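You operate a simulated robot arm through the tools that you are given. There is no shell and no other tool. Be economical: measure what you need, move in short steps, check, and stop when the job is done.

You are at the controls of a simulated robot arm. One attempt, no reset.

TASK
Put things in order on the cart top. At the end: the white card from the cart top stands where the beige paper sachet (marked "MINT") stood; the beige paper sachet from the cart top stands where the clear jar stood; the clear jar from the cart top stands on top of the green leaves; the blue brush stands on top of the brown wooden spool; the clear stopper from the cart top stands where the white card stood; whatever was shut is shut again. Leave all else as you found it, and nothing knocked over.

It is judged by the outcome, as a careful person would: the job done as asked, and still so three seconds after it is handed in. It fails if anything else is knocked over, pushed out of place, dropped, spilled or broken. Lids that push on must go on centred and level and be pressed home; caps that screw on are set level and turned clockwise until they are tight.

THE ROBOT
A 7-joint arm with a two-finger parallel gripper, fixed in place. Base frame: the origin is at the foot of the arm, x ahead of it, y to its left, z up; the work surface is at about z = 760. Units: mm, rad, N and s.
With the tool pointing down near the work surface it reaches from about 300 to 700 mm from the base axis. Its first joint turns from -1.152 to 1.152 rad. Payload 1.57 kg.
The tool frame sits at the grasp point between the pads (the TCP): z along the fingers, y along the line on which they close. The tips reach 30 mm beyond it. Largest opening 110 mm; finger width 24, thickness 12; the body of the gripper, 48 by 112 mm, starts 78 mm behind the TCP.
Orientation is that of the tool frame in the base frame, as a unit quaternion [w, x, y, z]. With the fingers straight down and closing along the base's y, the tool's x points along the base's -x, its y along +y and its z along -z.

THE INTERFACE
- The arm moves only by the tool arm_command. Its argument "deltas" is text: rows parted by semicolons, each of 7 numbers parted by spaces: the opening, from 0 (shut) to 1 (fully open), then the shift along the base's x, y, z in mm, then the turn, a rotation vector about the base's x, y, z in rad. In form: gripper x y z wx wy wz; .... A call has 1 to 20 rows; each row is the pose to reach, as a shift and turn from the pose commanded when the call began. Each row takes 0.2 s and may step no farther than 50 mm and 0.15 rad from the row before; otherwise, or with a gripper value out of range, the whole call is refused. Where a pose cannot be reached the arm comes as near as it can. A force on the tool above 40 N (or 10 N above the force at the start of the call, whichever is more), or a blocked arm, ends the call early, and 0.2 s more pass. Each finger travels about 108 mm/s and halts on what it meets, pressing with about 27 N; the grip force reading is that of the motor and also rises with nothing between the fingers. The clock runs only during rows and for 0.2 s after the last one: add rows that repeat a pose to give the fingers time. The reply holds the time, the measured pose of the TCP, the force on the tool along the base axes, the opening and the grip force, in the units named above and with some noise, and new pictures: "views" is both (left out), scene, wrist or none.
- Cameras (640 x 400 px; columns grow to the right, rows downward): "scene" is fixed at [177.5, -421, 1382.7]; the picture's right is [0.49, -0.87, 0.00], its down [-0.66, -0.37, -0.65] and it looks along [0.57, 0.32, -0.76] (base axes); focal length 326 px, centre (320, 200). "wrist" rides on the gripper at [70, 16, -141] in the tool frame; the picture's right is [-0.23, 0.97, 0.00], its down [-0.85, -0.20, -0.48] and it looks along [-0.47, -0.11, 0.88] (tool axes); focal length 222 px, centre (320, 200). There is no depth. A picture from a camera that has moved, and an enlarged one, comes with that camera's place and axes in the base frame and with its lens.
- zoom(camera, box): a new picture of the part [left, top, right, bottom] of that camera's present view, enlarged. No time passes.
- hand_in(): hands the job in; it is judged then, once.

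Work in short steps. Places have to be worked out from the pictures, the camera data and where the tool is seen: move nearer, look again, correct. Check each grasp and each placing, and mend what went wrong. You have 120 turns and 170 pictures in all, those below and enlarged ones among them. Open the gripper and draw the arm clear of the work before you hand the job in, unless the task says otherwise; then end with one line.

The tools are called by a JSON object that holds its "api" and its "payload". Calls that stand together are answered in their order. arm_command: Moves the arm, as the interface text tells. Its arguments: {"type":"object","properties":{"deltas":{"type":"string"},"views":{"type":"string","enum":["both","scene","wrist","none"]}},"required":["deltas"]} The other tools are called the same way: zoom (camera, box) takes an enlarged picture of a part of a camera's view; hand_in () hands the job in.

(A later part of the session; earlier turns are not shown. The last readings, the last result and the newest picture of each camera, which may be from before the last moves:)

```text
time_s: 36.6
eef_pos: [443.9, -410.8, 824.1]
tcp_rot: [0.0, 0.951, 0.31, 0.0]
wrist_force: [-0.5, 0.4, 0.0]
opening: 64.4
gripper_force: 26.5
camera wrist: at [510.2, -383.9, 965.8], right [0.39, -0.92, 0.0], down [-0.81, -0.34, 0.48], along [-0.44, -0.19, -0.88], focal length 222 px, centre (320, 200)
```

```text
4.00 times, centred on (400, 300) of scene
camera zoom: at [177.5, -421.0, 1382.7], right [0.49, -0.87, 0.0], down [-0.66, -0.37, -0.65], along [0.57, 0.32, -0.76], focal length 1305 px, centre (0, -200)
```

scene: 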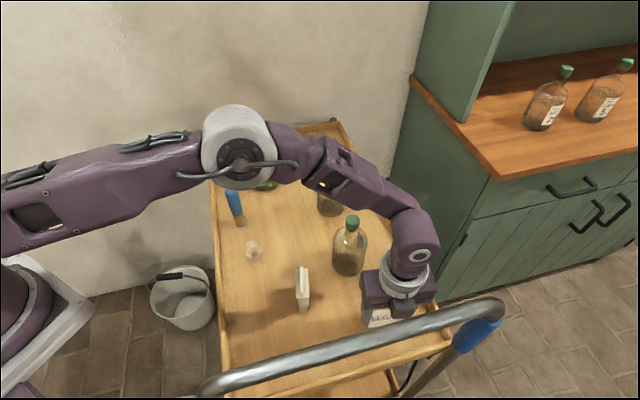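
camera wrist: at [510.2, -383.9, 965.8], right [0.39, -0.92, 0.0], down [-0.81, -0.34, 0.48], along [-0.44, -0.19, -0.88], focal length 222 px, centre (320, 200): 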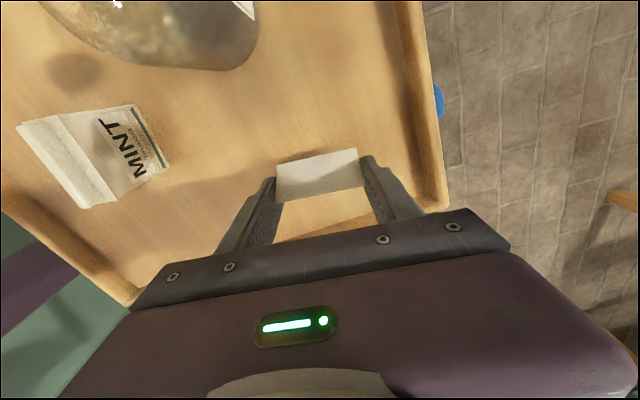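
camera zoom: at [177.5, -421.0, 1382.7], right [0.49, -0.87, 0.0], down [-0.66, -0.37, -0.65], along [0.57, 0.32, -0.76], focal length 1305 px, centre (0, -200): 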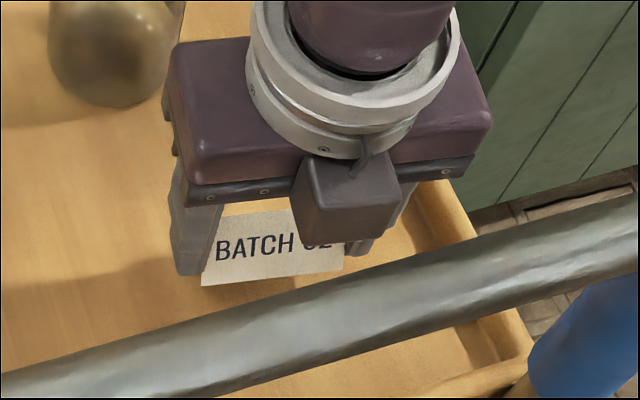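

The card is held level. I'm lifting to z≈1010 to clear the bottle caps (about 933), then carrying it to the sachet's old place and turning it to the sachet's old heading.

{"api": "arm_command", "payload": {"deltas": "0.3 0 0 40 0 0 0; 0.3 0 0 80 0 0 0; 0.3 0 0 120 0 0 0; 0.3 0 0 155 0 0 0; 0.3 0 0 186 0 0 0; 0.3 11 30 186 0 0 0.14; 0.3 21 60 186 0 0 0.28; 0.3 31 90 186 0 0 0.42; 0.3 41 120 186 0 0 0.56; 0.3 52 150 186 0 0 0.7; 0.3 62 180 186 0 0 0.84; 0.3 72 210 186 0 0 0.98; 0.3 83 240 186 0 0 1.12; 0.3 93 268 186 0 0 1.26; 0.3 103.5 297 186 0 0 1.4; 0.3 103.5 297 186 0 0 1.531; 0.3 103.5 297 186 0 0 1.531"}}

```text
time_s: 40.2
eef_pos: [548.3, -115.0, 1010.5]
tcp_rot: [0.0, 0.47, 0.883, 0.001]
wrist_force: [-1.0, 0.1, 0.1]
opening: 64.3
gripper_force: 27.0
camera wrist: at [522.5, -48.7, 1152.0], right [0.93, 0.36, 0.0], down [0.31, -0.82, 0.48], along [0.17, -0.45, -0.88], focal length 222 px, centre (320, 200)
```

scene: 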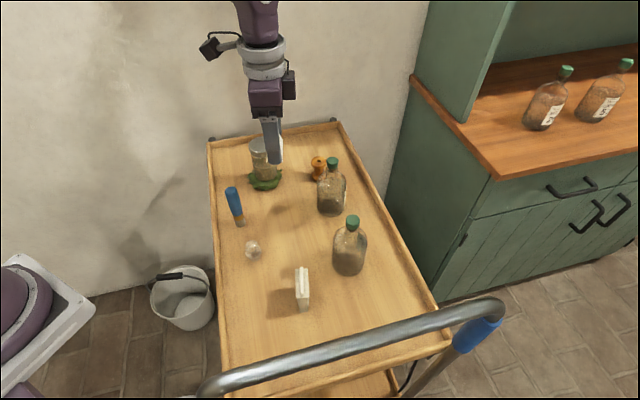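
wrist: 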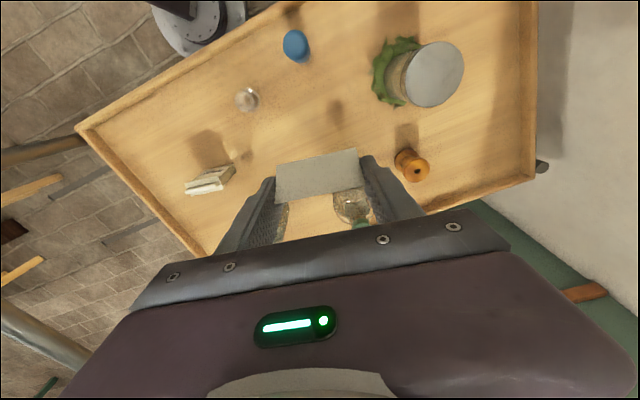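

I'm lowering to just above the surface.

{"api": "arm_command", "payload": {"deltas": "0.3 -1 0.5 -45 0 0 0; 0.3 -1 0.5 -90 0 0 0; 0.3 -1 0.5 -130 0 0 0; 0.3 -1 0.5 -165 0 0 0; 0.3 -1 0.5 -190 0 0 0; 0.3 -1 0.5 -205 0 0 0; 0.3 -1 0.5 -211 0 0 0; 0.3 -1 0.5 -211 0 0 0"}}

```text
time_s: 42.0
eef_pos: [546.9, -114.4, 798.7]
tcp_rot: [0.0, 0.471, 0.882, 0.0]
wrist_force: [0.0, 0.5, -0.4]
opening: 64.4
gripper_force: 26.8
camera wrist: at [521.1, -48.2, 940.8], right [0.93, 0.36, 0.0], down [0.31, -0.82, 0.48], along [0.17, -0.45, -0.88], focal length 222 px, centre (320, 200)
```

scene: 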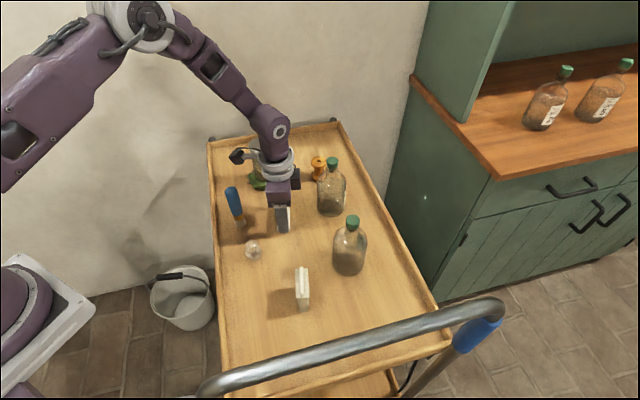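
wrist: 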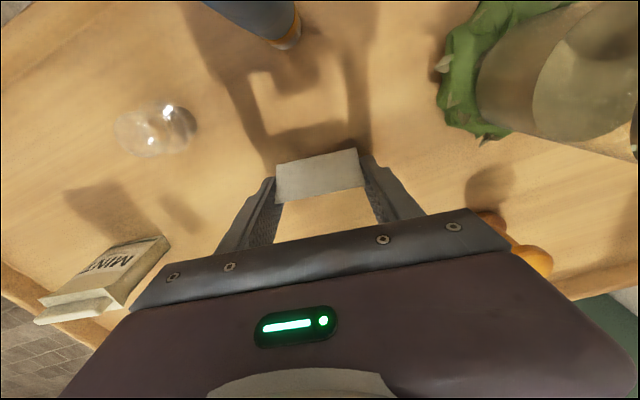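

Everything is clear, and I'm feeling for the surface in small steps.

{"api": "arm_command", "payload": {"deltas": "0.3 0 0 -2 0 0 0; 0.3 0 0 -4 0 0 0; 0.3 0 0 -4 0 0 0", "views": "none"}}

{"api": "arm_command", "payload": {"deltas": "0.3 0 0 -1.2 0 0 0; 0.3 0 0 -1.2 0 0 0", "views": "none"}}

```text
time_s: 42.8
eef_pos: [546.5, -114.5, 794.3]
tcp_rot: [0.0, 0.47, 0.883, 0.0]
wrist_force: [-0.1, -0.5, 0.6]
opening: 64.3
gripper_force: 27.5
```

```text
time_s: 43.4
eef_pos: [546.7, -114.0, 793.1]
tcp_rot: [0.0, 0.469, 0.883, -0.001]
wrist_force: [-0.3, -0.6, -0.3]
opening: 64.0
gripper_force: 26.8
```

{"api": "arm_command", "payload": {"deltas": "0.3 0 0 -1 0 0 0; 0.3 0 0 -1 0 0 0", "views": "none"}}

```text
time_s: 44.0
eef_pos: [546.6, -115.2, 794.1]
tcp_rot: [0.0, 0.471, 0.882, 0.0]
wrist_force: [0.0, 0.6, 5.8]
opening: 64.3
gripper_force: 26.7
```

That's contact at 5.8 N. I'm releasing and rising.

{"api": "arm_command", "payload": {"deltas": "0.59 0 0 0 0 0 0; 0.62 0 0 0 0 0 0; 0.7 0 0 0 0 0 0; 0.78 0 0 0 0 0 0; 0.78 0 0 0 0 0 0; 0.78 0 0 40 0 0 0; 0.78 0 0 80 0 0 0; 0.78 0 0 120 0 0 0; 0.78 0 0 160 0 0 0; 0.78 0 0 190 0 0 0; 0.78 0 0 190 0 0 0"}}

```text
time_s: 46.4
eef_pos: [547.2, -113.4, 982.7]
tcp_rot: [0.0, 0.469, 0.883, 0.001]
wrist_force: [0.7, 0.0, 0.6]
opening: 85.9
gripper_force: 0.1
camera wrist: at [521.8, -47.6, 1125.5], right [0.93, 0.36, 0.0], down [0.31, -0.82, 0.48], along [0.17, -0.45, -0.88], focal length 222 px, centre (320, 200)
```

scene: 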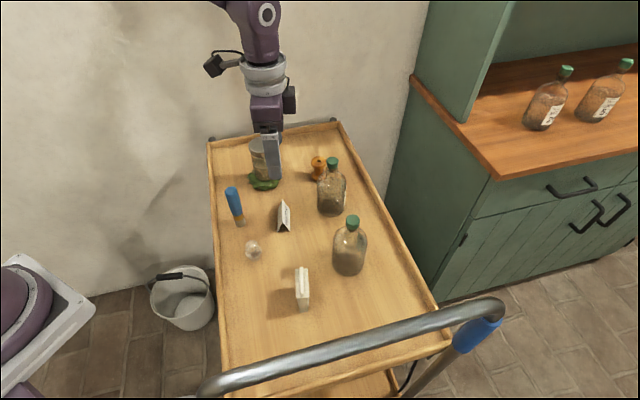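
wrist: 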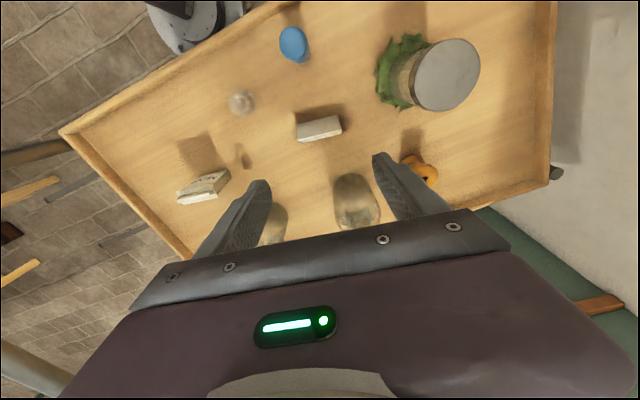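

The card stands in the sachet's place. Next is the stopper, so I'm enlarging it in both views.

{"api": "zoom", "payload": {"camera": "wrist", "box": [208, 75, 272, 115]}}

{"api": "zoom", "payload": {"camera": "scene", "box": [222, 230, 286, 270]}}

```text
10.00 times, centred on (240, 95) of wrist
camera zoom: at [521.8, -47.6, 1125.5], right [0.93, 0.36, 0.0], down [0.31, -0.82, 0.48], along [0.17, -0.45, -0.88], focal length 2221 px, centre (1120, 1250)
```

zoom: 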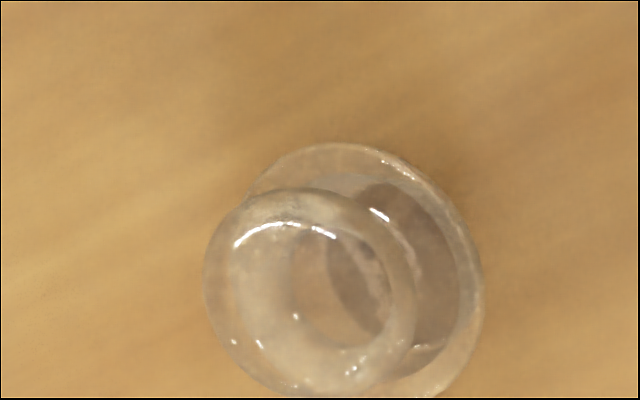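

```text
10.00 times, centred on (254, 250) of scene
camera zoom: at [177.5, -421.0, 1382.7], right [0.49, -0.87, 0.0], down [-0.66, -0.37, -0.65], along [0.57, 0.32, -0.76], focal length 3263 px, centre (980, -300)
```

zoom: 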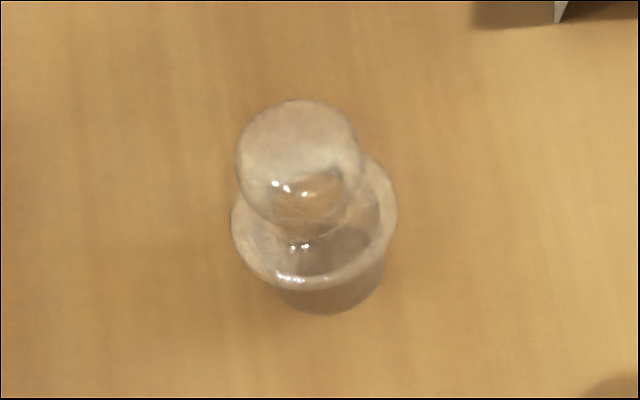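

The stopper's axis is at about (431.5,-115), with the knob centre at z≈806, flange at ≈783 and knob Ø27. I'm moving above it.

{"api": "arm_command", "payload": {"deltas": "0.6 -40 -1 0 0 0 0; 0.6 -80 -1 0 0 0 0; 0.6 -115.5 -1.5 0 0 0 0; 0.6 -115.5 -1.5 -40 0 0 0; 0.6 -115.5 -1.5 -80 0 0 0; 0.6 -115.5 -1.5 -100 0 0 0; 0.6 -115.5 -1.5 -100 0 0 0", "views": "wrist"}}

{"api": "zoom", "payload": {"camera": "wrist", "box": [240, 100, 400, 200]}}

```text
time_s: 48.0
eef_pos: [431.2, -116.2, 881.7]
tcp_rot: [0.0, 0.47, 0.883, 0.0]
wrist_force: [0.3, -0.5, 0.2]
opening: 66.1
gripper_force: 0.1
camera wrist: at [405.0, -50.6, 1024.3], right [0.93, 0.36, 0.0], down [0.31, -0.82, 0.48], along [0.17, -0.45, -0.88], focal length 222 px, centre (320, 200)
```

wrist: 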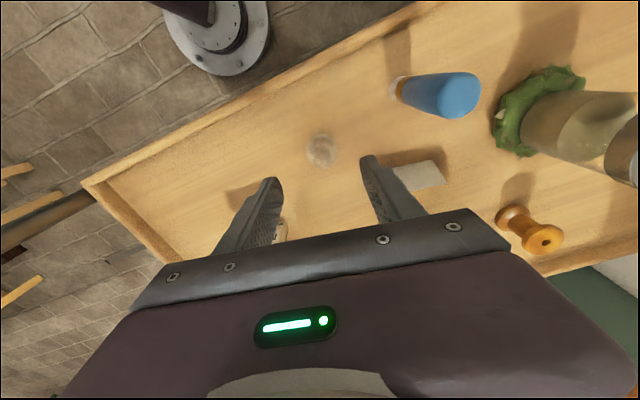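

```text
4.00 times, centred on (320, 150) of wrist
camera zoom: at [405.0, -50.6, 1024.3], right [0.93, 0.36, 0.0], down [0.31, -0.82, 0.48], along [0.17, -0.45, -0.88], focal length 888 px, centre (320, 400)
```

zoom: 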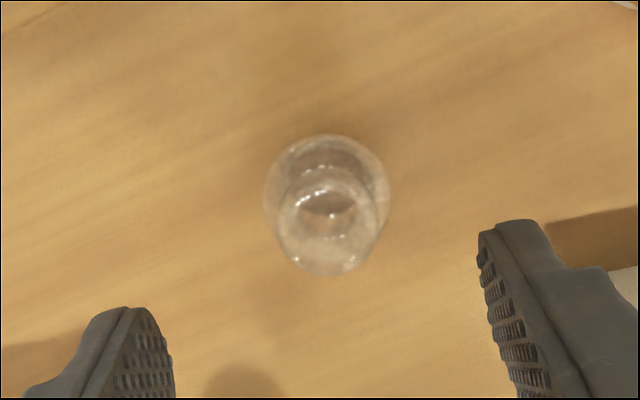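

The axis is confirmed at (431.6,-115). I'm lowering so the tips sit just above the flange (TCP≈819) and closing on the knob.

{"api": "arm_command", "payload": {"deltas": "0.6 0.5 1 -30 0 0 0; 0.6 0.5 1 -62 0 0 0; 0.6 0.5 1 -62 0 0 0; 0.45 0.5 1 -62 0 0 0; 0.35 0.5 1 -62 0 0 0; 0.25 0.5 1 -62 0 0 0; 0.1 0.5 1 -62 0 0 0; 0.1 0.5 1 -62 0 0 0", "views": "wrist"}}

{"api": "zoom", "payload": {"camera": "wrist", "box": [240, 100, 400, 200]}}

{"api": "zoom", "payload": {"camera": "scene", "box": [206, 205, 302, 265]}}

```text
time_s: 49.8
eef_pos: [431.5, -114.0, 821.1]
tcp_rot: [0.0, 0.47, 0.882, 0.0]
wrist_force: [0.4, -1.0, 0.3]
opening: 24.5
gripper_force: 27.2
camera wrist: at [405.4, -48.6, 962.7], right [0.93, 0.36, 0.0], down [0.31, -0.82, 0.48], along [0.17, -0.45, -0.88], focal length 222 px, centre (320, 200)
```

wrist: 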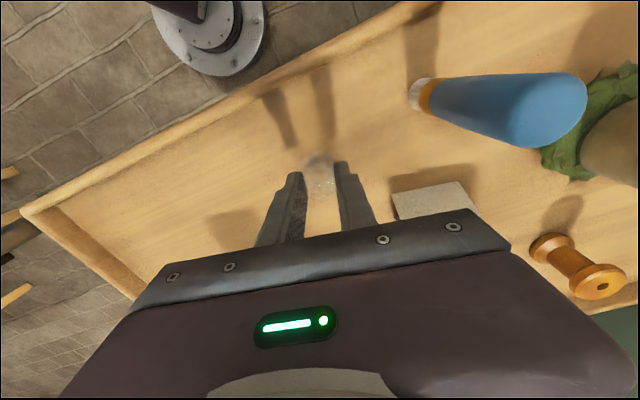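

```text
4.00 times, centred on (320, 150) of wrist
camera zoom: at [405.4, -48.6, 962.7], right [0.93, 0.36, 0.0], down [0.31, -0.82, 0.48], along [0.17, -0.45, -0.88], focal length 888 px, centre (320, 400)
```

zoom: 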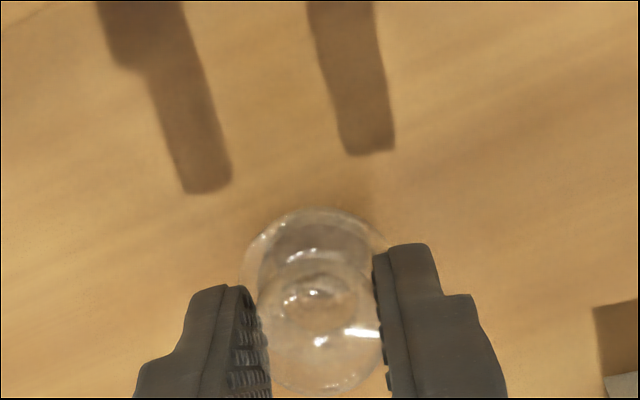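

```text
6.67 times, centred on (254, 235) of scene
camera zoom: at [177.5, -421.0, 1382.7], right [0.49, -0.87, 0.0], down [-0.66, -0.37, -0.65], along [0.57, 0.32, -0.76], focal length 2175 px, centre (760, -33)
```

zoom: 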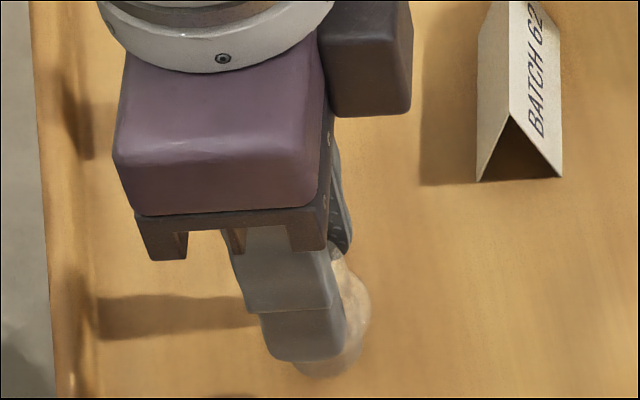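

Closed at 24.5 mm on the knob. I'm test-lifting slowly.

{"api": "arm_command", "payload": {"deltas": "0.1 0 0 3 0 0 0; 0.1 0 0 8 0 0 0; 0.1 0 0 15 0 0 0; 0.1 0 0 15 0 0 0", "views": "none"}}

{"api": "zoom", "payload": {"camera": "wrist", "box": [240, 100, 400, 200]}}

{"api": "zoom", "payload": {"camera": "scene", "box": [206, 205, 302, 265]}}

```text
time_s: 50.8
eef_pos: [432.0, -114.6, 835.9]
tcp_rot: [0.0, 0.47, 0.883, 0.0]
wrist_force: [0.1, -0.7, -0.8]
opening: 24.1
gripper_force: 27.1
```

```text
4.00 times, centred on (320, 150) of wrist
camera zoom: at [406.1, -48.7, 978.0], right [0.93, 0.36, 0.0], down [0.31, -0.82, 0.48], along [0.17, -0.45, -0.88], focal length 888 px, centre (320, 400)
```

zoom: 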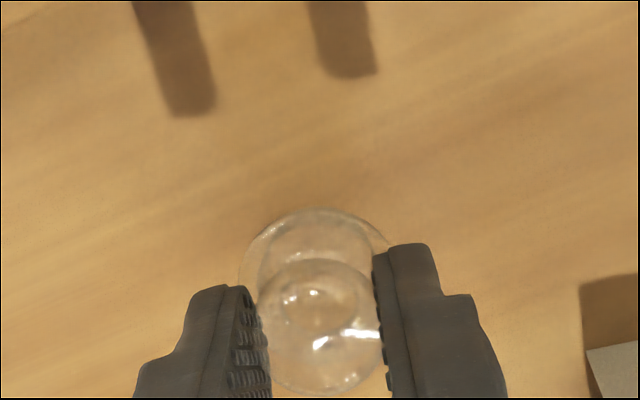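

```text
6.67 times, centred on (254, 235) of scene
camera zoom: at [177.5, -421.0, 1382.7], right [0.49, -0.87, 0.0], down [-0.66, -0.37, -0.65], along [0.57, 0.32, -0.76], focal length 2175 px, centre (760, -33)
```

zoom: 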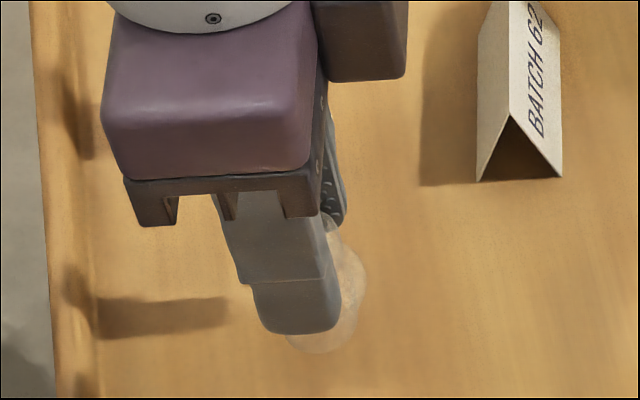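

The stopper is secure. I'm lifting to z≈960 and carrying it to the card's old place at (444.5,-412).

{"api": "arm_command", "payload": {"deltas": "0.1 0 0 40 0 0 0; 0.1 0 0 80 0 0 0; 0.1 0 0 124 0 0 0; 0.1 0 -40 124 0 0 0; 0.1 0 -80 124 0 0 0; 0.1 0 -120 124 0 0 0; 0.1 2 -160 124 0 0 0; 0.1 4 -200 124 0 0 0; 0.1 8 -240 124 0 0 0; 0.1 12.5 -275 124 0 0 0; 0.1 12.5 -297.5 124 0 0 0; 0.1 12.5 -297.5 84 0 0 0; 0.1 12.5 -297.5 44 0 0 0; 0.1 12.5 -297.5 10 0 0 0; 0.1 12.5 -297.5 10 0 0 0"}}

```text
time_s: 54.0
eef_pos: [443.6, -411.7, 846.1]
tcp_rot: [-0.001, 0.471, 0.882, 0.001]
wrist_force: [-0.7, -0.2, -0.6]
opening: 24.2
gripper_force: 27.2
camera wrist: at [418.7, -346.6, 988.1], right [0.93, 0.36, 0.0], down [0.31, -0.82, 0.48], along [0.17, -0.45, -0.88], focal length 222 px, centre (320, 200)
```

scene: 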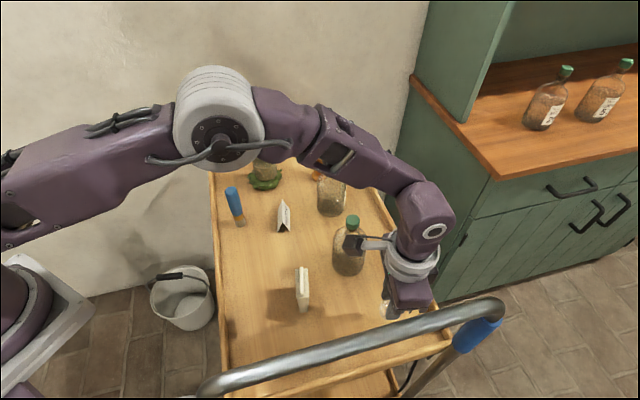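
wrist: 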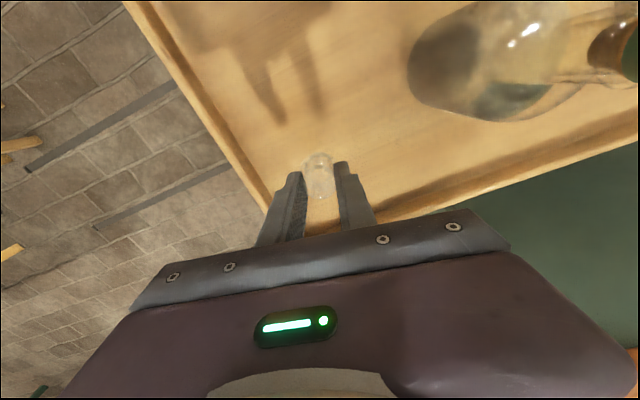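

I'm over the spot with clearance all round, and lowering gently.

{"api": "arm_command", "payload": {"deltas": "0.1 0.5 0 -12 0 0 0; 0.1 0.5 0 -20 0 0 0; 0.1 0.5 0 -23 0 0 0; 0.1 0.5 0 -23 0 0 0", "views": "none"}}

{"api": "arm_command", "payload": {"deltas": "0.1 0 0 -1.5 0 0 0; 0.1 0 0 -1.5 0 0 0", "views": "none"}}

```text
time_s: 55.0
eef_pos: [445.5, -411.4, 822.9]
tcp_rot: [-0.001, 0.471, 0.882, 0.0]
wrist_force: [0.9, -0.2, -0.7]
opening: 24.3
gripper_force: 26.6
```

```text
time_s: 55.6
eef_pos: [445.2, -412.4, 821.3]
tcp_rot: [0.0, 0.47, 0.883, 0.0]
wrist_force: [0.0, -0.3, 0.1]
opening: 23.9
gripper_force: 26.9
```

{"api": "arm_command", "payload": {"deltas": "0.1 0 0 -1.2 0 0 0; 0.1 0 0 -1.2 0 0 0", "views": "none"}}

{"api": "zoom", "payload": {"camera": "wrist", "box": [240, 100, 400, 200]}}

```text
time_s: 56.2
eef_pos: [445.1, -411.0, 820.2]
tcp_rot: [-0.001, 0.469, 0.883, 0.0]
wrist_force: [-1.1, 1.2, 3.8]
opening: 24.0
gripper_force: 27.2
```

```text
4.00 times, centred on (320, 150) of wrist
camera zoom: at [419.3, -346.3, 962.5], right [0.93, 0.36, 0.0], down [0.31, -0.82, 0.48], along [0.17, -0.45, -0.88], focal length 888 px, centre (320, 400)
```

zoom: 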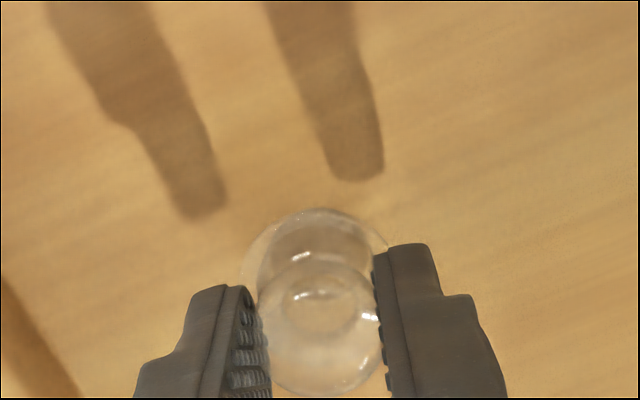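

Light contact at 3.8 N. I'm opening slowly and rising.

{"api": "arm_command", "payload": {"deltas": "0.22 0 0 0 0 0 0; 0.25 0 0 0 0 0 0; 0.3 0 0 0 0 0 0; 0.45 0 0 0 0 0 0; 0.5 0 0 0 0 0 0; 0.5 0 0 30 0 0 0; 0.5 0 0 70 0 0 0; 0.5 0 0 110 0 0 0; 0.5 0 0 150 0 0 0; 0.5 0 0 190 0 0 0; 0.5 0 0 190 0 0 0"}}

{"api": "zoom", "payload": {"camera": "wrist", "box": [240, 80, 400, 180]}}

```text
time_s: 58.6
eef_pos: [445.0, -412.7, 1011.2]
tcp_rot: [0.0, 0.47, 0.883, 0.0]
wrist_force: [0.6, 0.8, -0.1]
opening: 54.9
gripper_force: 0.1
camera wrist: at [419.6, -345.9, 1152.6], right [0.93, 0.36, 0.0], down [0.31, -0.82, 0.48], along [0.17, -0.45, -0.88], focal length 222 px, centre (320, 200)
```

scene: 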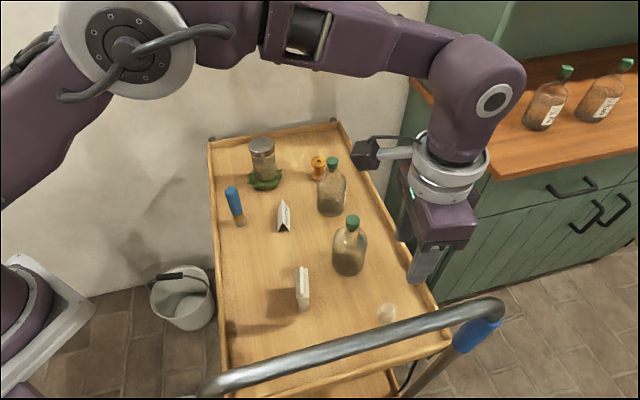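
wrist: 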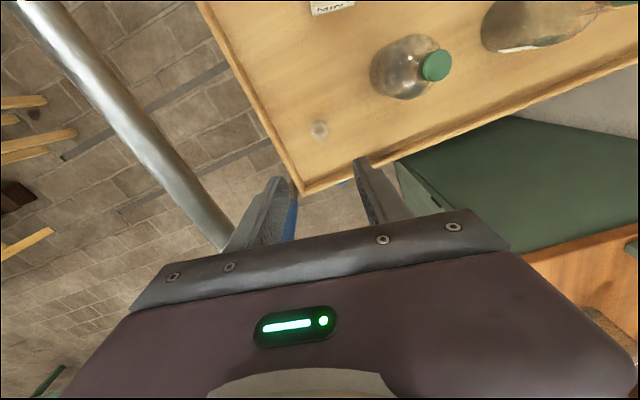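

```text
4.00 times, centred on (320, 130) of wrist
camera zoom: at [419.6, -345.9, 1152.6], right [0.93, 0.36, 0.0], down [0.31, -0.82, 0.48], along [0.17, -0.45, -0.88], focal length 888 px, centre (320, 480)
```

zoom: 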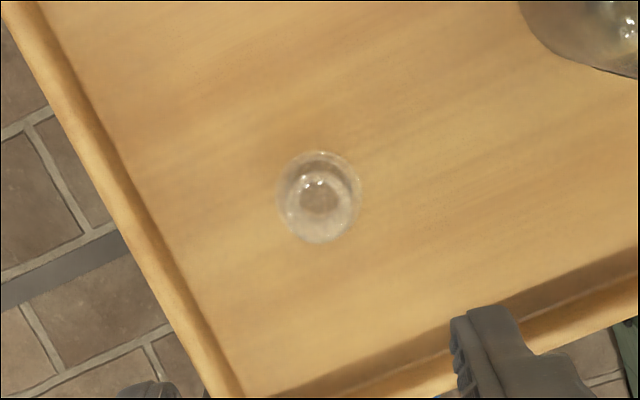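

The stopper stands in the card's place. Now I'm moving high over the brush and turning the gripper back to θ≈0.

{"api": "arm_command", "payload": {"deltas": "0.5 0 40 0 0 0 0; 0.5 0 80 0 0 0 0.14; 0.5 0 120 0 0 0 0.28; 0.5 5 160 0 0 0 0.42; 0.5 10 200 0 0 0 0.56; 0.5 15 240 0 0 0 0.7; 0.5 22 280 0 0 0 0.84; 0.5 30 320 0 0 0 0.978; 0.5 38 355 0 0 0 0.978; 0.5 44 383 0 0 0 0.978; 0.5 44 383 0 0 0 0.978"}}

{"api": "zoom", "payload": {"camera": "wrist", "box": [270, 90, 382, 160]}}

{"api": "zoom", "payload": {"camera": "scene", "box": [208, 180, 272, 220]}}

{"api": "zoom", "payload": {"camera": "scene", "box": [286, 145, 350, 185]}}

```text
time_s: 61.0
eef_pos: [488.2, -28.5, 1010.6]
tcp_rot: [0.0, 0.0, 1.0, 0.0]
wrist_force: [-0.9, 0.2, -0.3]
opening: 54.9
gripper_force: 0.1
camera wrist: at [418.6, -13.3, 1151.9], right [0.23, 0.97, 0.0], down [0.85, -0.2, 0.48], along [0.47, -0.11, -0.88], focal length 222 px, centre (320, 200)
```

scene: 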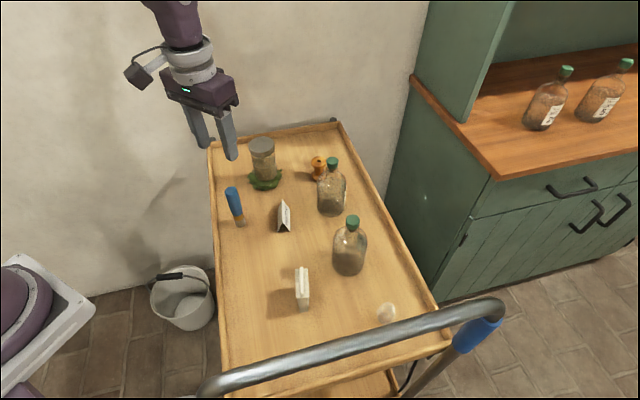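
wrist: 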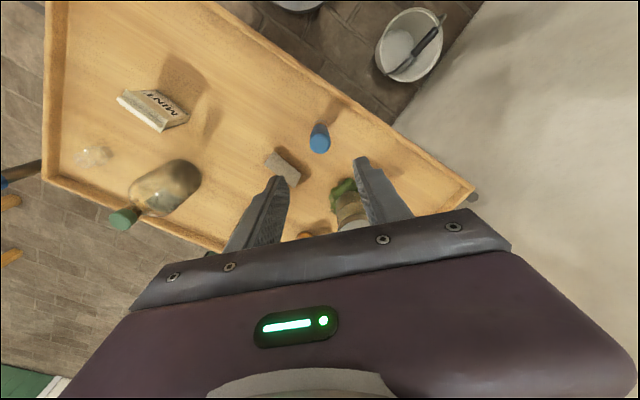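

```text
5.71 times, centred on (326, 125) of wrist
camera zoom: at [418.6, -13.3, 1151.9], right [0.23, 0.97, 0.0], down [0.85, -0.2, 0.48], along [0.47, -0.11, -0.88], focal length 1269 px, centre (286, 629)
```

zoom: 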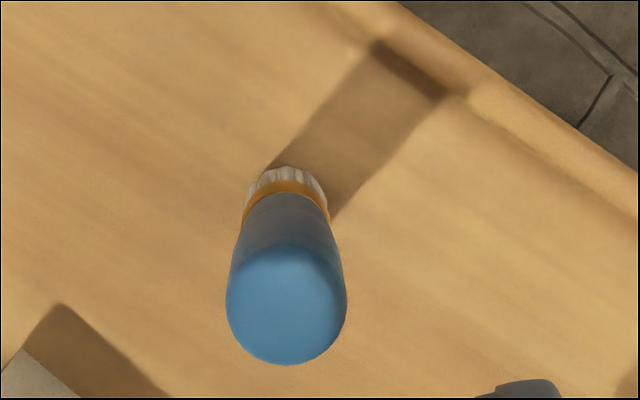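

```text
10.00 times, centred on (240, 200) of scene
camera zoom: at [177.5, -421.0, 1382.7], right [0.49, -0.87, 0.0], down [-0.66, -0.37, -0.65], along [0.57, 0.32, -0.76], focal length 3263 px, centre (1120, 200)
```

zoom: 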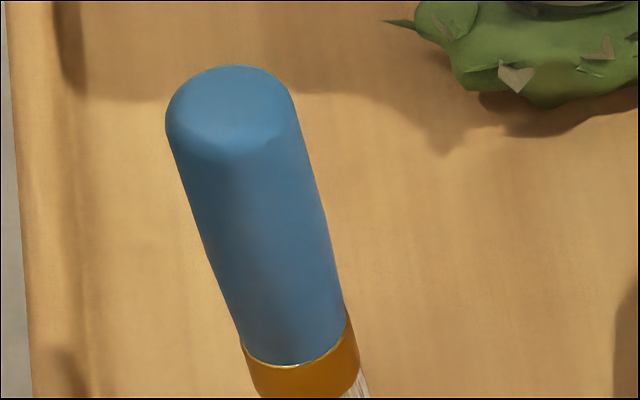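

```text
10.00 times, centred on (318, 165) of scene
camera zoom: at [177.5, -421.0, 1382.7], right [0.49, -0.87, 0.0], down [-0.66, -0.37, -0.65], along [0.57, 0.32, -0.76], focal length 3263 px, centre (340, 550)
```

zoom: 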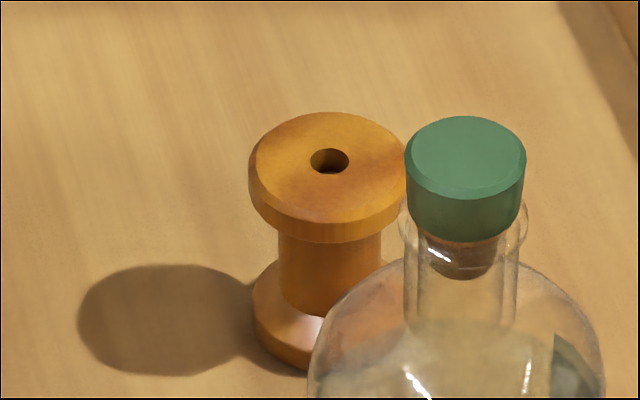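

The brush is at (488.5,-30): upright, Ø26 at the top, top at z≈876. The spool is at about (716,-115) with its top at z≈817, which is at the reach limit. I'll test whether the empty gripper can get there, and look at the spool while I'm there.

{"api": "arm_command", "payload": {"deltas": "0.5 40 -15 0 0 0 0; 0.5 80 -30 0 0 0 0; 0.5 120 -45 0 0 0 0; 0.5 160 -60 0 0 0 0; 0.5 200 -75 0 0 0 0; 0.5 228 -87 0 0 0 0; 0.5 228 -87 -40 0 0 0; 0.5 228 -87 -40 0 0 0"}}

```text
time_s: 62.8
eef_pos: [680.0, -109.9, 963.1]
tcp_rot: [0.0, 0.0, 1.0, 0.001]
wrist_force: [-0.5, 0.4, -0.5]
opening: 55.3
gripper_force: 0.0
out of reach, approached as far as the arm can: row 5, 6, 7, 8
camera wrist: at [609.9, -95.2, 1104.6], right [0.23, 0.97, 0.0], down [0.86, -0.2, 0.48], along [0.47, -0.11, -0.88], focal length 222 px, centre (320, 200)
```

scene: 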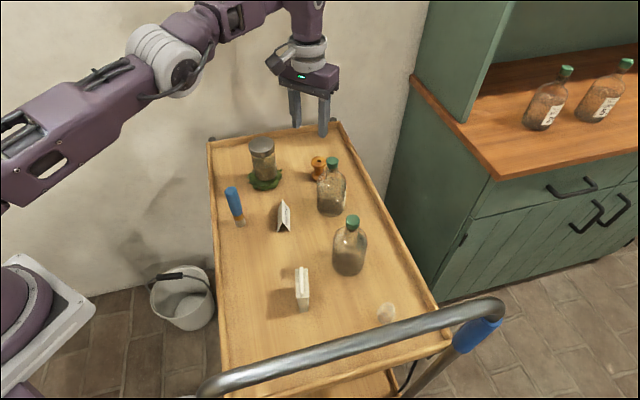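
wrist: 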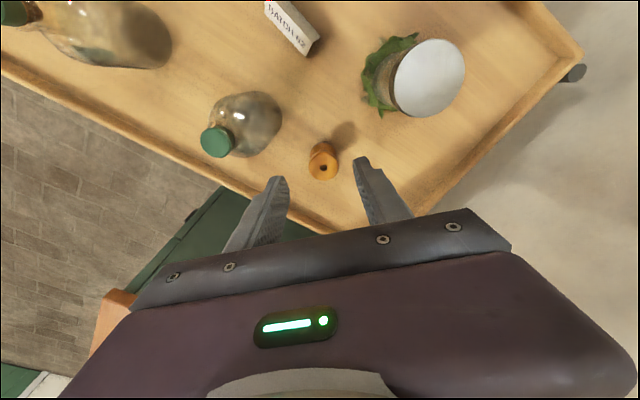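

The straight-down reach is too short by about 36 mm. I'll tilt the tool about 0.3 rad outward about its closing axis, so the brush still stays vertical between the pads, and use the same tilt for pick and place. First I'm going back to the brush.

{"api": "arm_command", "payload": {"deltas": "0.5 -30 12 40 0 0 0; 0.5 -70 27 40 0 0 0; 0.5 -110 42 40 0 0 0; 0.5 -150 57 40 0 0 0; 0.5 -190 72 40 0 0 0; 0.5 -228 87 40 0 0 0; 0.5 -228 87 40 0 -0.1 0; 0.5 -228 87 40 0 -0.2 0; 0.5 -228 87 40 0 -0.3 0; 0.5 -228 87 40 0 -0.3 0", "views": "wrist"}}

```text
refused: row 1 steps farther than a row can; nothing moved
```

{"api": "arm_command", "payload": {"deltas": "0.5 -20 8 35 0 0 0; 0.5 -60 23 40 0 0 0; 0.5 -100 38 40 0 0 0; 0.5 -140 53 40 0 0 0; 0.5 -180 70 40 0 0 0; 0.5 -220 85 40 0 0 0; 0.5 -228 87 40 0 -0.1 0; 0.5 -228 87 40 0 -0.2 0; 0.5 -228 87 40 0 -0.3 0; 0.5 -228 87 40 0 -0.3 0", "views": "wrist"}}

```text
time_s: 65.0
eef_pos: [451.8, -24.3, 1003.6]
tcp_rot: [0.15, 0.0, 0.989, 0.0]
wrist_force: [0.1, 0.4, 0.1]
opening: 55.0
gripper_force: 0.1
camera wrist: at [343.7, -9.3, 1118.2], right [0.22, 0.97, 0.07], down [0.67, -0.2, 0.71], along [0.71, -0.11, -0.7], focal length 222 px, centre (320, 200)
```

wrist: 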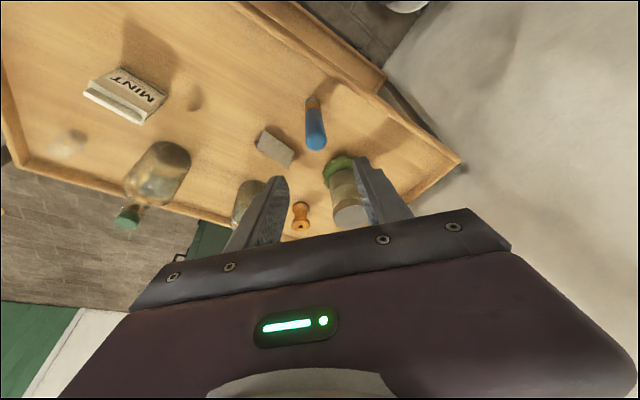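

The command had been clipped, so I measure from here: TCP is at (452,-24.4). I'm moving over the brush and down to z≈900.

{"api": "arm_command", "payload": {"deltas": "0.5 20 -3 -20 0 0 0; 0.5 36.7 -5.4 -50 0 0 0; 0.5 36.7 -5.4 -80 0 0 0; 0.5 36.7 -5.4 -95 0 0 0; 0.5 36.7 -5.4 -95 0 0 0"}}

{"api": "zoom", "payload": {"camera": "wrist", "box": [240, 110, 400, 210]}}

```text
time_s: 66.2
eef_pos: [487.9, -29.6, 907.4]
tcp_rot: [0.149, 0.001, 0.989, 0.0]
wrist_force: [0.1, -0.5, 0.3]
opening: 55.3
gripper_force: 0.0
camera wrist: at [380.9, -14.9, 1022.4], right [0.22, 0.97, 0.07], down [0.68, -0.2, 0.71], along [0.7, -0.11, -0.7], focal length 222 px, centre (320, 200)
```

scene: 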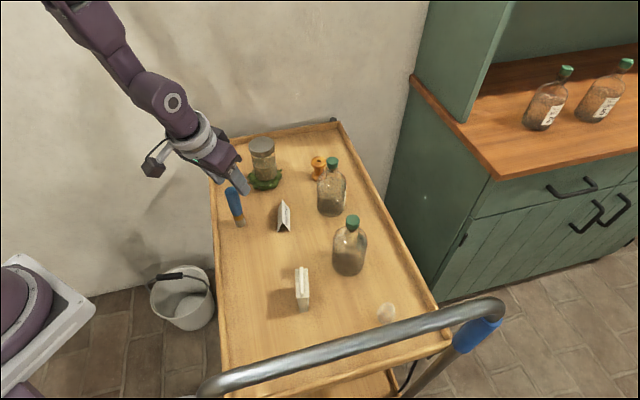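
wrist: 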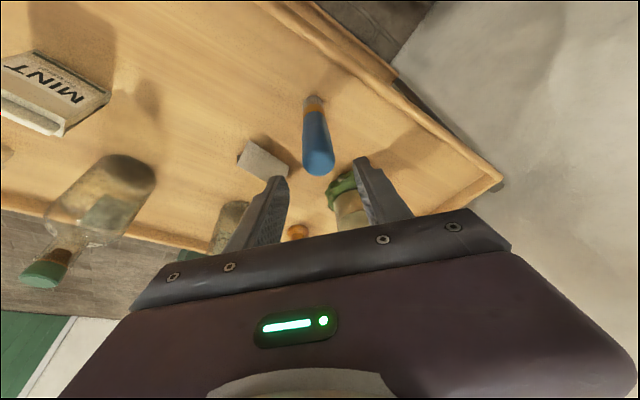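

```text
4.00 times, centred on (320, 160) of wrist
camera zoom: at [380.9, -14.9, 1022.4], right [0.22, 0.97, 0.07], down [0.68, -0.2, 0.71], along [0.7, -0.11, -0.7], focal length 888 px, centre (320, 360)
```

zoom: 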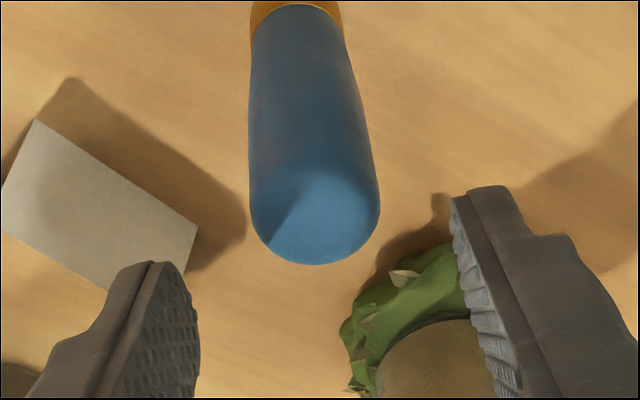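

The brush is centred between the fingers. I'm lowering to TCP z≈846 and closing slowly.

{"api": "arm_command", "payload": {"deltas": "0.5 0 0 -30 0 0 0; 0.5 0 0 -61 0 0 0; 0.5 0 0 -61 0 0 0; 0.4 0 0 -61 0 0 0; 0.3 0 0 -61 0 0 0; 0.2 0 0 -61 0 0 0; 0.1 0 0 -61 0 0 0; 0.1 0 0 -61 0 0 0"}}

{"api": "zoom", "payload": {"camera": "scene", "box": [192, 160, 288, 220]}}

```text
time_s: 68.0
eef_pos: [488.9, -31.1, 845.9]
tcp_rot: [0.15, 0.0, 0.989, 0.0]
wrist_force: [-0.6, 0.2, -0.1]
opening: 25.7
gripper_force: 26.7
camera wrist: at [380.3, -14.7, 961.8], right [0.22, 0.97, 0.07], down [0.68, -0.2, 0.71], along [0.7, -0.11, -0.7], focal length 222 px, centre (320, 200)
```

scene: 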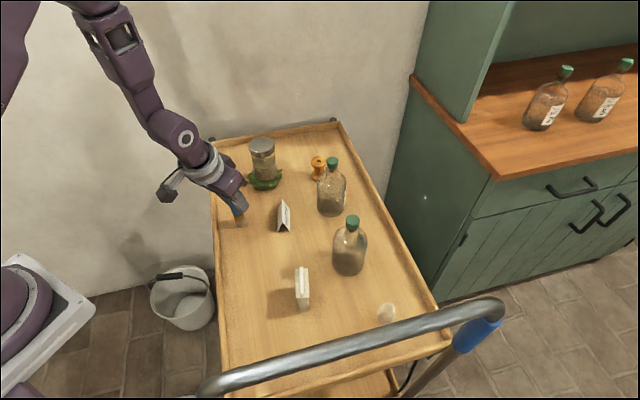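
wrist: 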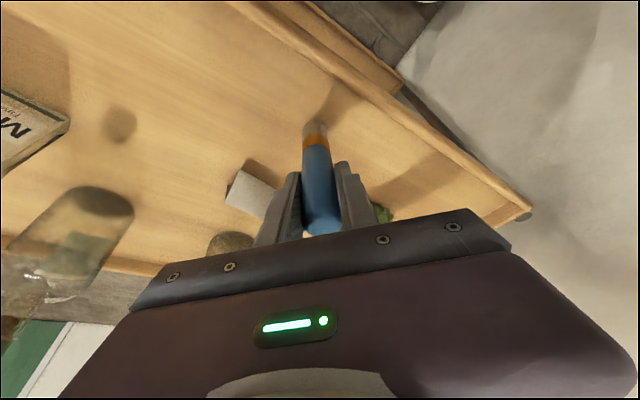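

```text
6.67 times, centred on (240, 190) of scene
camera zoom: at [177.5, -421.0, 1382.7], right [0.49, -0.87, 0.0], down [-0.66, -0.37, -0.65], along [0.57, 0.32, -0.76], focal length 2175 px, centre (853, 267)
```

zoom: 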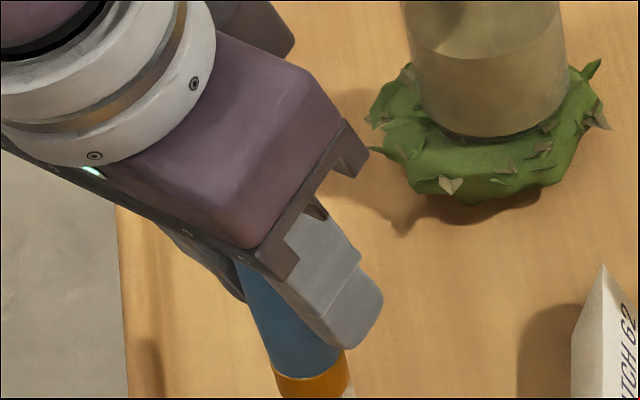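

The brush is held at 25.7 mm. I'm lifting and carrying it towards the spool, passing between the jar and the bottle.

{"api": "arm_command", "payload": {"deltas": "0.1 0 0 10 0 0 0; 0.1 0 0 40 0 0 0; 0.1 0 0 80 0 0 0; 0.1 0 0 119 0 0 0; 0.1 0 0 119 0 0 0; 0.1 20 -20 119 0 0 0; 0.1 50 -45 119 0 0 0; 0.1 85 -65 119 0 0 0; 0.1 120 -82 119 0 0 0; 0.1 155 -85 119 0 0 0; 0.1 190 -86 119 0 0 0; 0.1 190 -86 119 0 0 0"}}

```text
time_s: 70.6
eef_pos: [679.3, -116.4, 966.1]
tcp_rot: [0.149, -0.001, 0.989, 0.001]
wrist_force: [0.0, -0.4, 0.8]
opening: 25.7
gripper_force: 26.9
camera wrist: at [570.9, -100.9, 1081.5], right [0.22, 0.97, 0.07], down [0.68, -0.2, 0.71], along [0.7, -0.11, -0.7], focal length 222 px, centre (320, 200)
```

scene: 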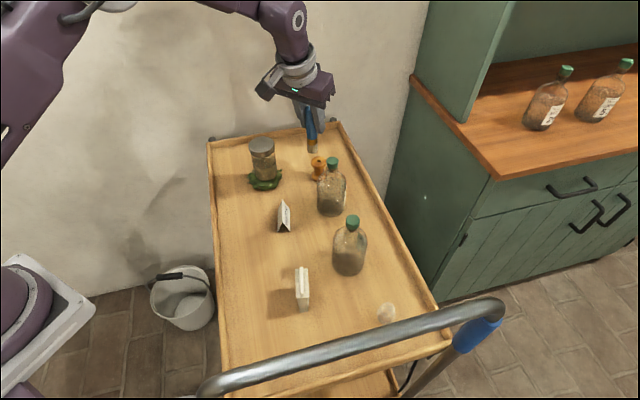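
wrist: 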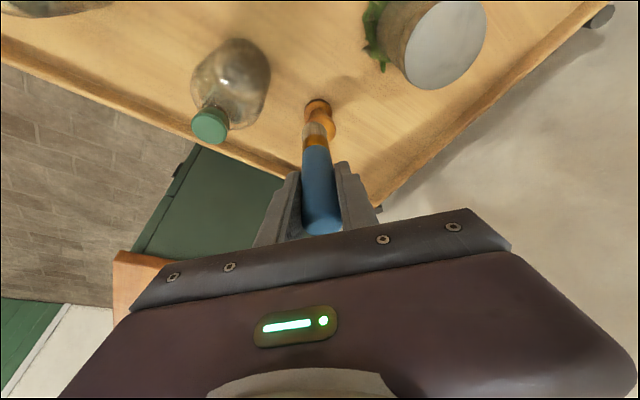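

The tilted reach works. I'm moving the last 36 mm in x and lowering to a brush base of about 840.

{"api": "arm_command", "payload": {"deltas": "0.1 20 0.3 0 0 0 0; 0.1 36.4 0.3 0 0 0 0; 0.1 36.4 0.3 -20 0 0 0; 0.1 36.4 0.3 -40 0 0 0; 0.1 36.4 0.3 -40 0 0 0"}}

{"api": "zoom", "payload": {"camera": "scene", "box": [280, 120, 360, 170]}}

{"api": "zoom", "payload": {"camera": "wrist", "box": [256, 70, 384, 150]}}

```text
time_s: 71.8
eef_pos: [715.7, -116.3, 925.8]
tcp_rot: [0.15, 0.0, 0.989, 0.0]
wrist_force: [-0.6, -0.4, -0.4]
opening: 25.6
gripper_force: 26.6
camera wrist: at [606.8, -100.7, 1041.4], right [0.22, 0.97, 0.07], down [0.68, -0.2, 0.71], along [0.7, -0.11, -0.7], focal length 222 px, centre (320, 200)
```

scene: 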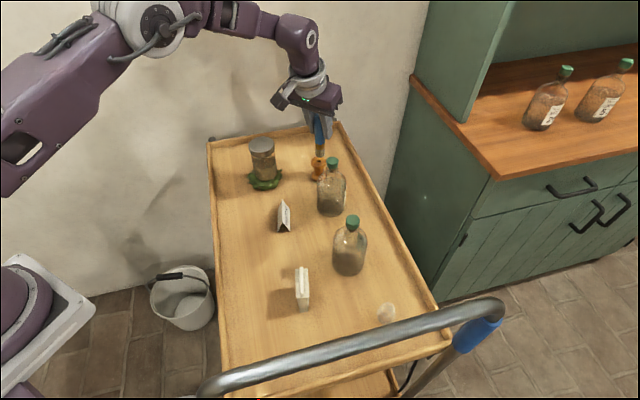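
wrist: 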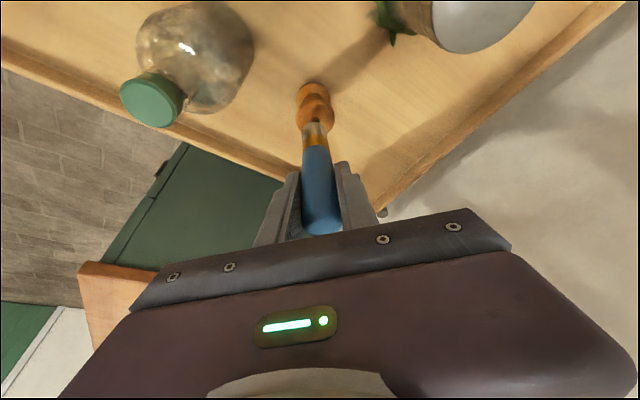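

```text
8.00 times, centred on (320, 145) of scene
camera zoom: at [177.5, -421.0, 1382.7], right [0.49, -0.87, 0.0], down [-0.66, -0.37, -0.65], along [0.57, 0.32, -0.76], focal length 2610 px, centre (320, 640)
```

zoom: 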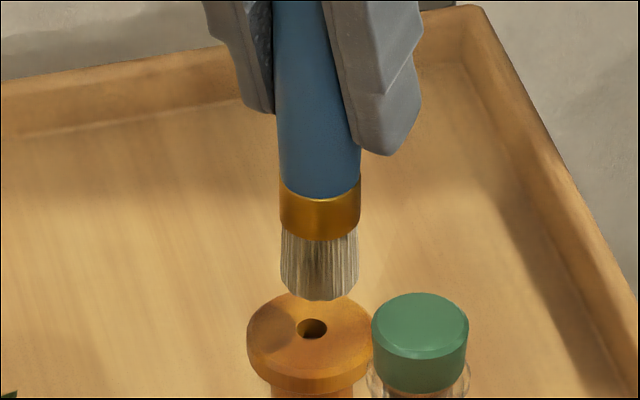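

```text
5.00 times, centred on (320, 110) of wrist
camera zoom: at [606.8, -100.7, 1041.4], right [0.22, 0.97, 0.07], down [0.68, -0.2, 0.71], along [0.7, -0.11, -0.7], focal length 1111 px, centre (320, 650)
```

zoom: 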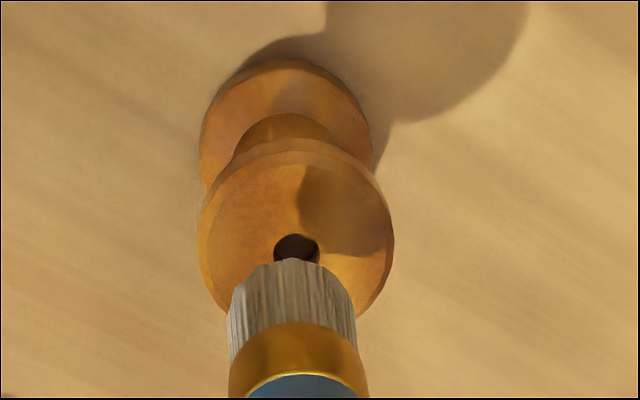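

Both views say to shift by (-1,+2) to centre on the hole. I'm doing that and lowering 18 mm, then feeling for contact.

{"api": "arm_command", "payload": {"deltas": "0.1 -1 2 0 0 0 0; 0.1 -1 2 -8 0 0 0; 0.1 -1 2 -15 0 0 0; 0.1 -1 2 -18 0 0 0; 0.1 -1 2 -18 0 0 0", "views": "none"}}

{"api": "arm_command", "payload": {"deltas": "0.1 0 0 -2 0 0 0; 0.1 0 0 -2 0 0 0", "views": "none"}}

{"api": "zoom", "payload": {"camera": "scene", "box": [280, 130, 360, 180]}}

{"api": "zoom", "payload": {"camera": "wrist", "box": [256, 70, 384, 150]}}

```text
time_s: 73.0
eef_pos: [713.5, -112.8, 909.1]
tcp_rot: [0.15, 0.0, 0.989, 0.0]
wrist_force: [0.1, -0.3, 0.4]
opening: 25.7
gripper_force: 27.1
```

```text
time_s: 73.6
eef_pos: [714.5, -113.6, 905.8]
tcp_rot: [0.149, 0.0, 0.989, 0.001]
wrist_force: [0.1, 0.3, 0.8]
opening: 25.6
gripper_force: 27.4
```

```text
8.00 times, centred on (320, 155) of scene
camera zoom: at [177.5, -421.0, 1382.7], right [0.49, -0.87, 0.0], down [-0.66, -0.37, -0.65], along [0.57, 0.32, -0.76], focal length 2610 px, centre (320, 560)
```

zoom: 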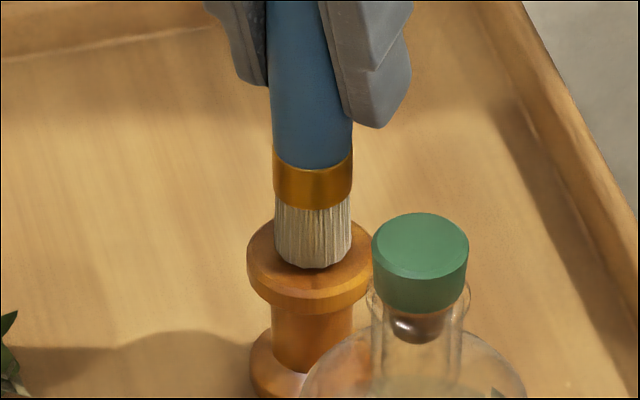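

```text
5.00 times, centred on (320, 110) of wrist
camera zoom: at [605.8, -98.6, 1021.4], right [0.22, 0.97, 0.07], down [0.68, -0.2, 0.71], along [0.7, -0.11, -0.7], focal length 1111 px, centre (320, 650)
```

zoom: 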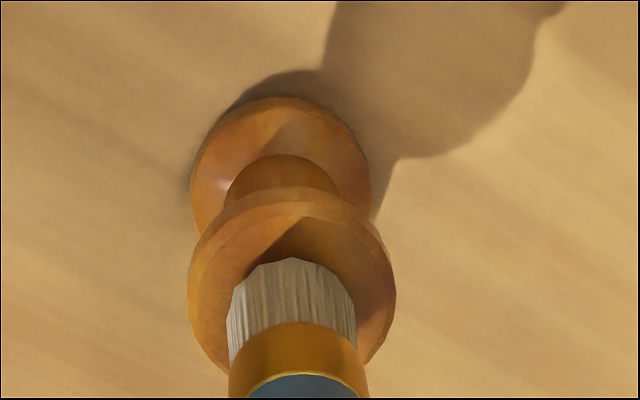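

It's well centred and almost down.

{"api": "arm_command", "payload": {"deltas": "0.1 0 0 -1.5 0 0 0; 0.1 0 0 -1.5 0 0 0", "views": "none"}}

{"api": "arm_command", "payload": {"deltas": "0.1 0 0 -1 0 0 0; 0.1 0 0 -1 0 0 0", "views": "none"}}

```text
time_s: 74.2
eef_pos: [714.6, -113.3, 904.6]
tcp_rot: [0.15, 0.0, 0.989, 0.0]
wrist_force: [0.3, -0.4, -0.5]
opening: 25.7
gripper_force: 27.1
```

```text
time_s: 74.8
eef_pos: [714.8, -113.5, 904.6]
tcp_rot: [0.151, 0.0, 0.989, 0.001]
wrist_force: [-0.7, 0.2, 5.7]
opening: 25.4
gripper_force: 26.9
```

Contact at 5.7 N. I'm opening slowly without moving, then checking.

{"api": "arm_command", "payload": {"deltas": "0.24 0 0 0 0 0 0; 0.26 0 0 0 0 0 0; 0.29 0 0 0 0 0 0; 0.35 0 0 0 0 0 0; 0.45 0 0 0 0 0 0; 0.5 0 0 0 0 0 0; 0.5 0 0 0 0 0 0", "views": "wrist"}}

{"api": "zoom", "payload": {"camera": "scene", "box": [260, 100, 372, 170]}}

```text
time_s: 76.4
eef_pos: [714.5, -114.1, 903.3]
tcp_rot: [0.15, -0.001, 0.989, 0.0]
wrist_force: [0.4, -0.9, 0.0]
opening: 55.1
gripper_force: 0.1
camera wrist: at [605.8, -98.4, 1019.0], right [0.22, 0.97, 0.07], down [0.68, -0.2, 0.71], along [0.7, -0.11, -0.7], focal length 222 px, centre (320, 200)
```

wrist: 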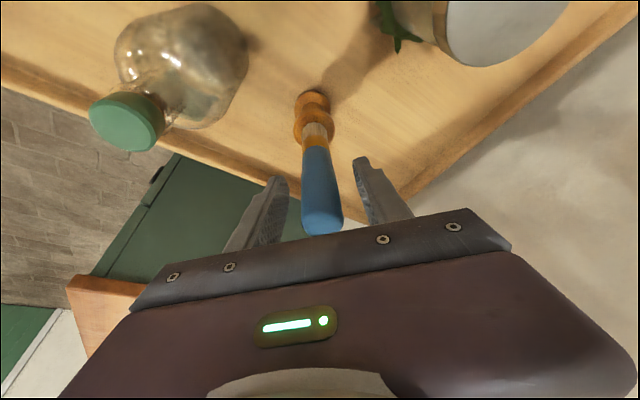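

```text
5.71 times, centred on (316, 135) of scene
camera zoom: at [177.5, -421.0, 1382.7], right [0.49, -0.87, 0.0], down [-0.66, -0.37, -0.65], along [0.57, 0.32, -0.76], focal length 1865 px, centre (343, 571)
```

zoom: 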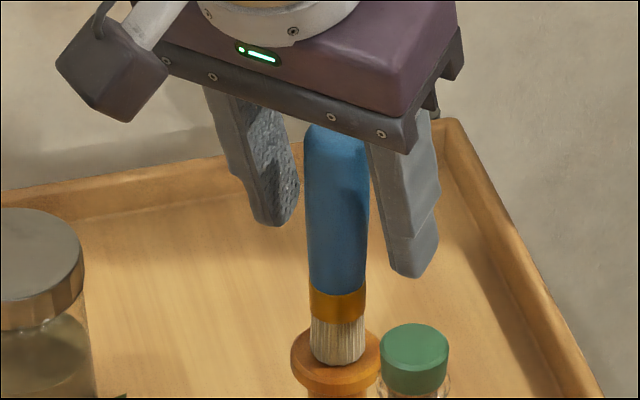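

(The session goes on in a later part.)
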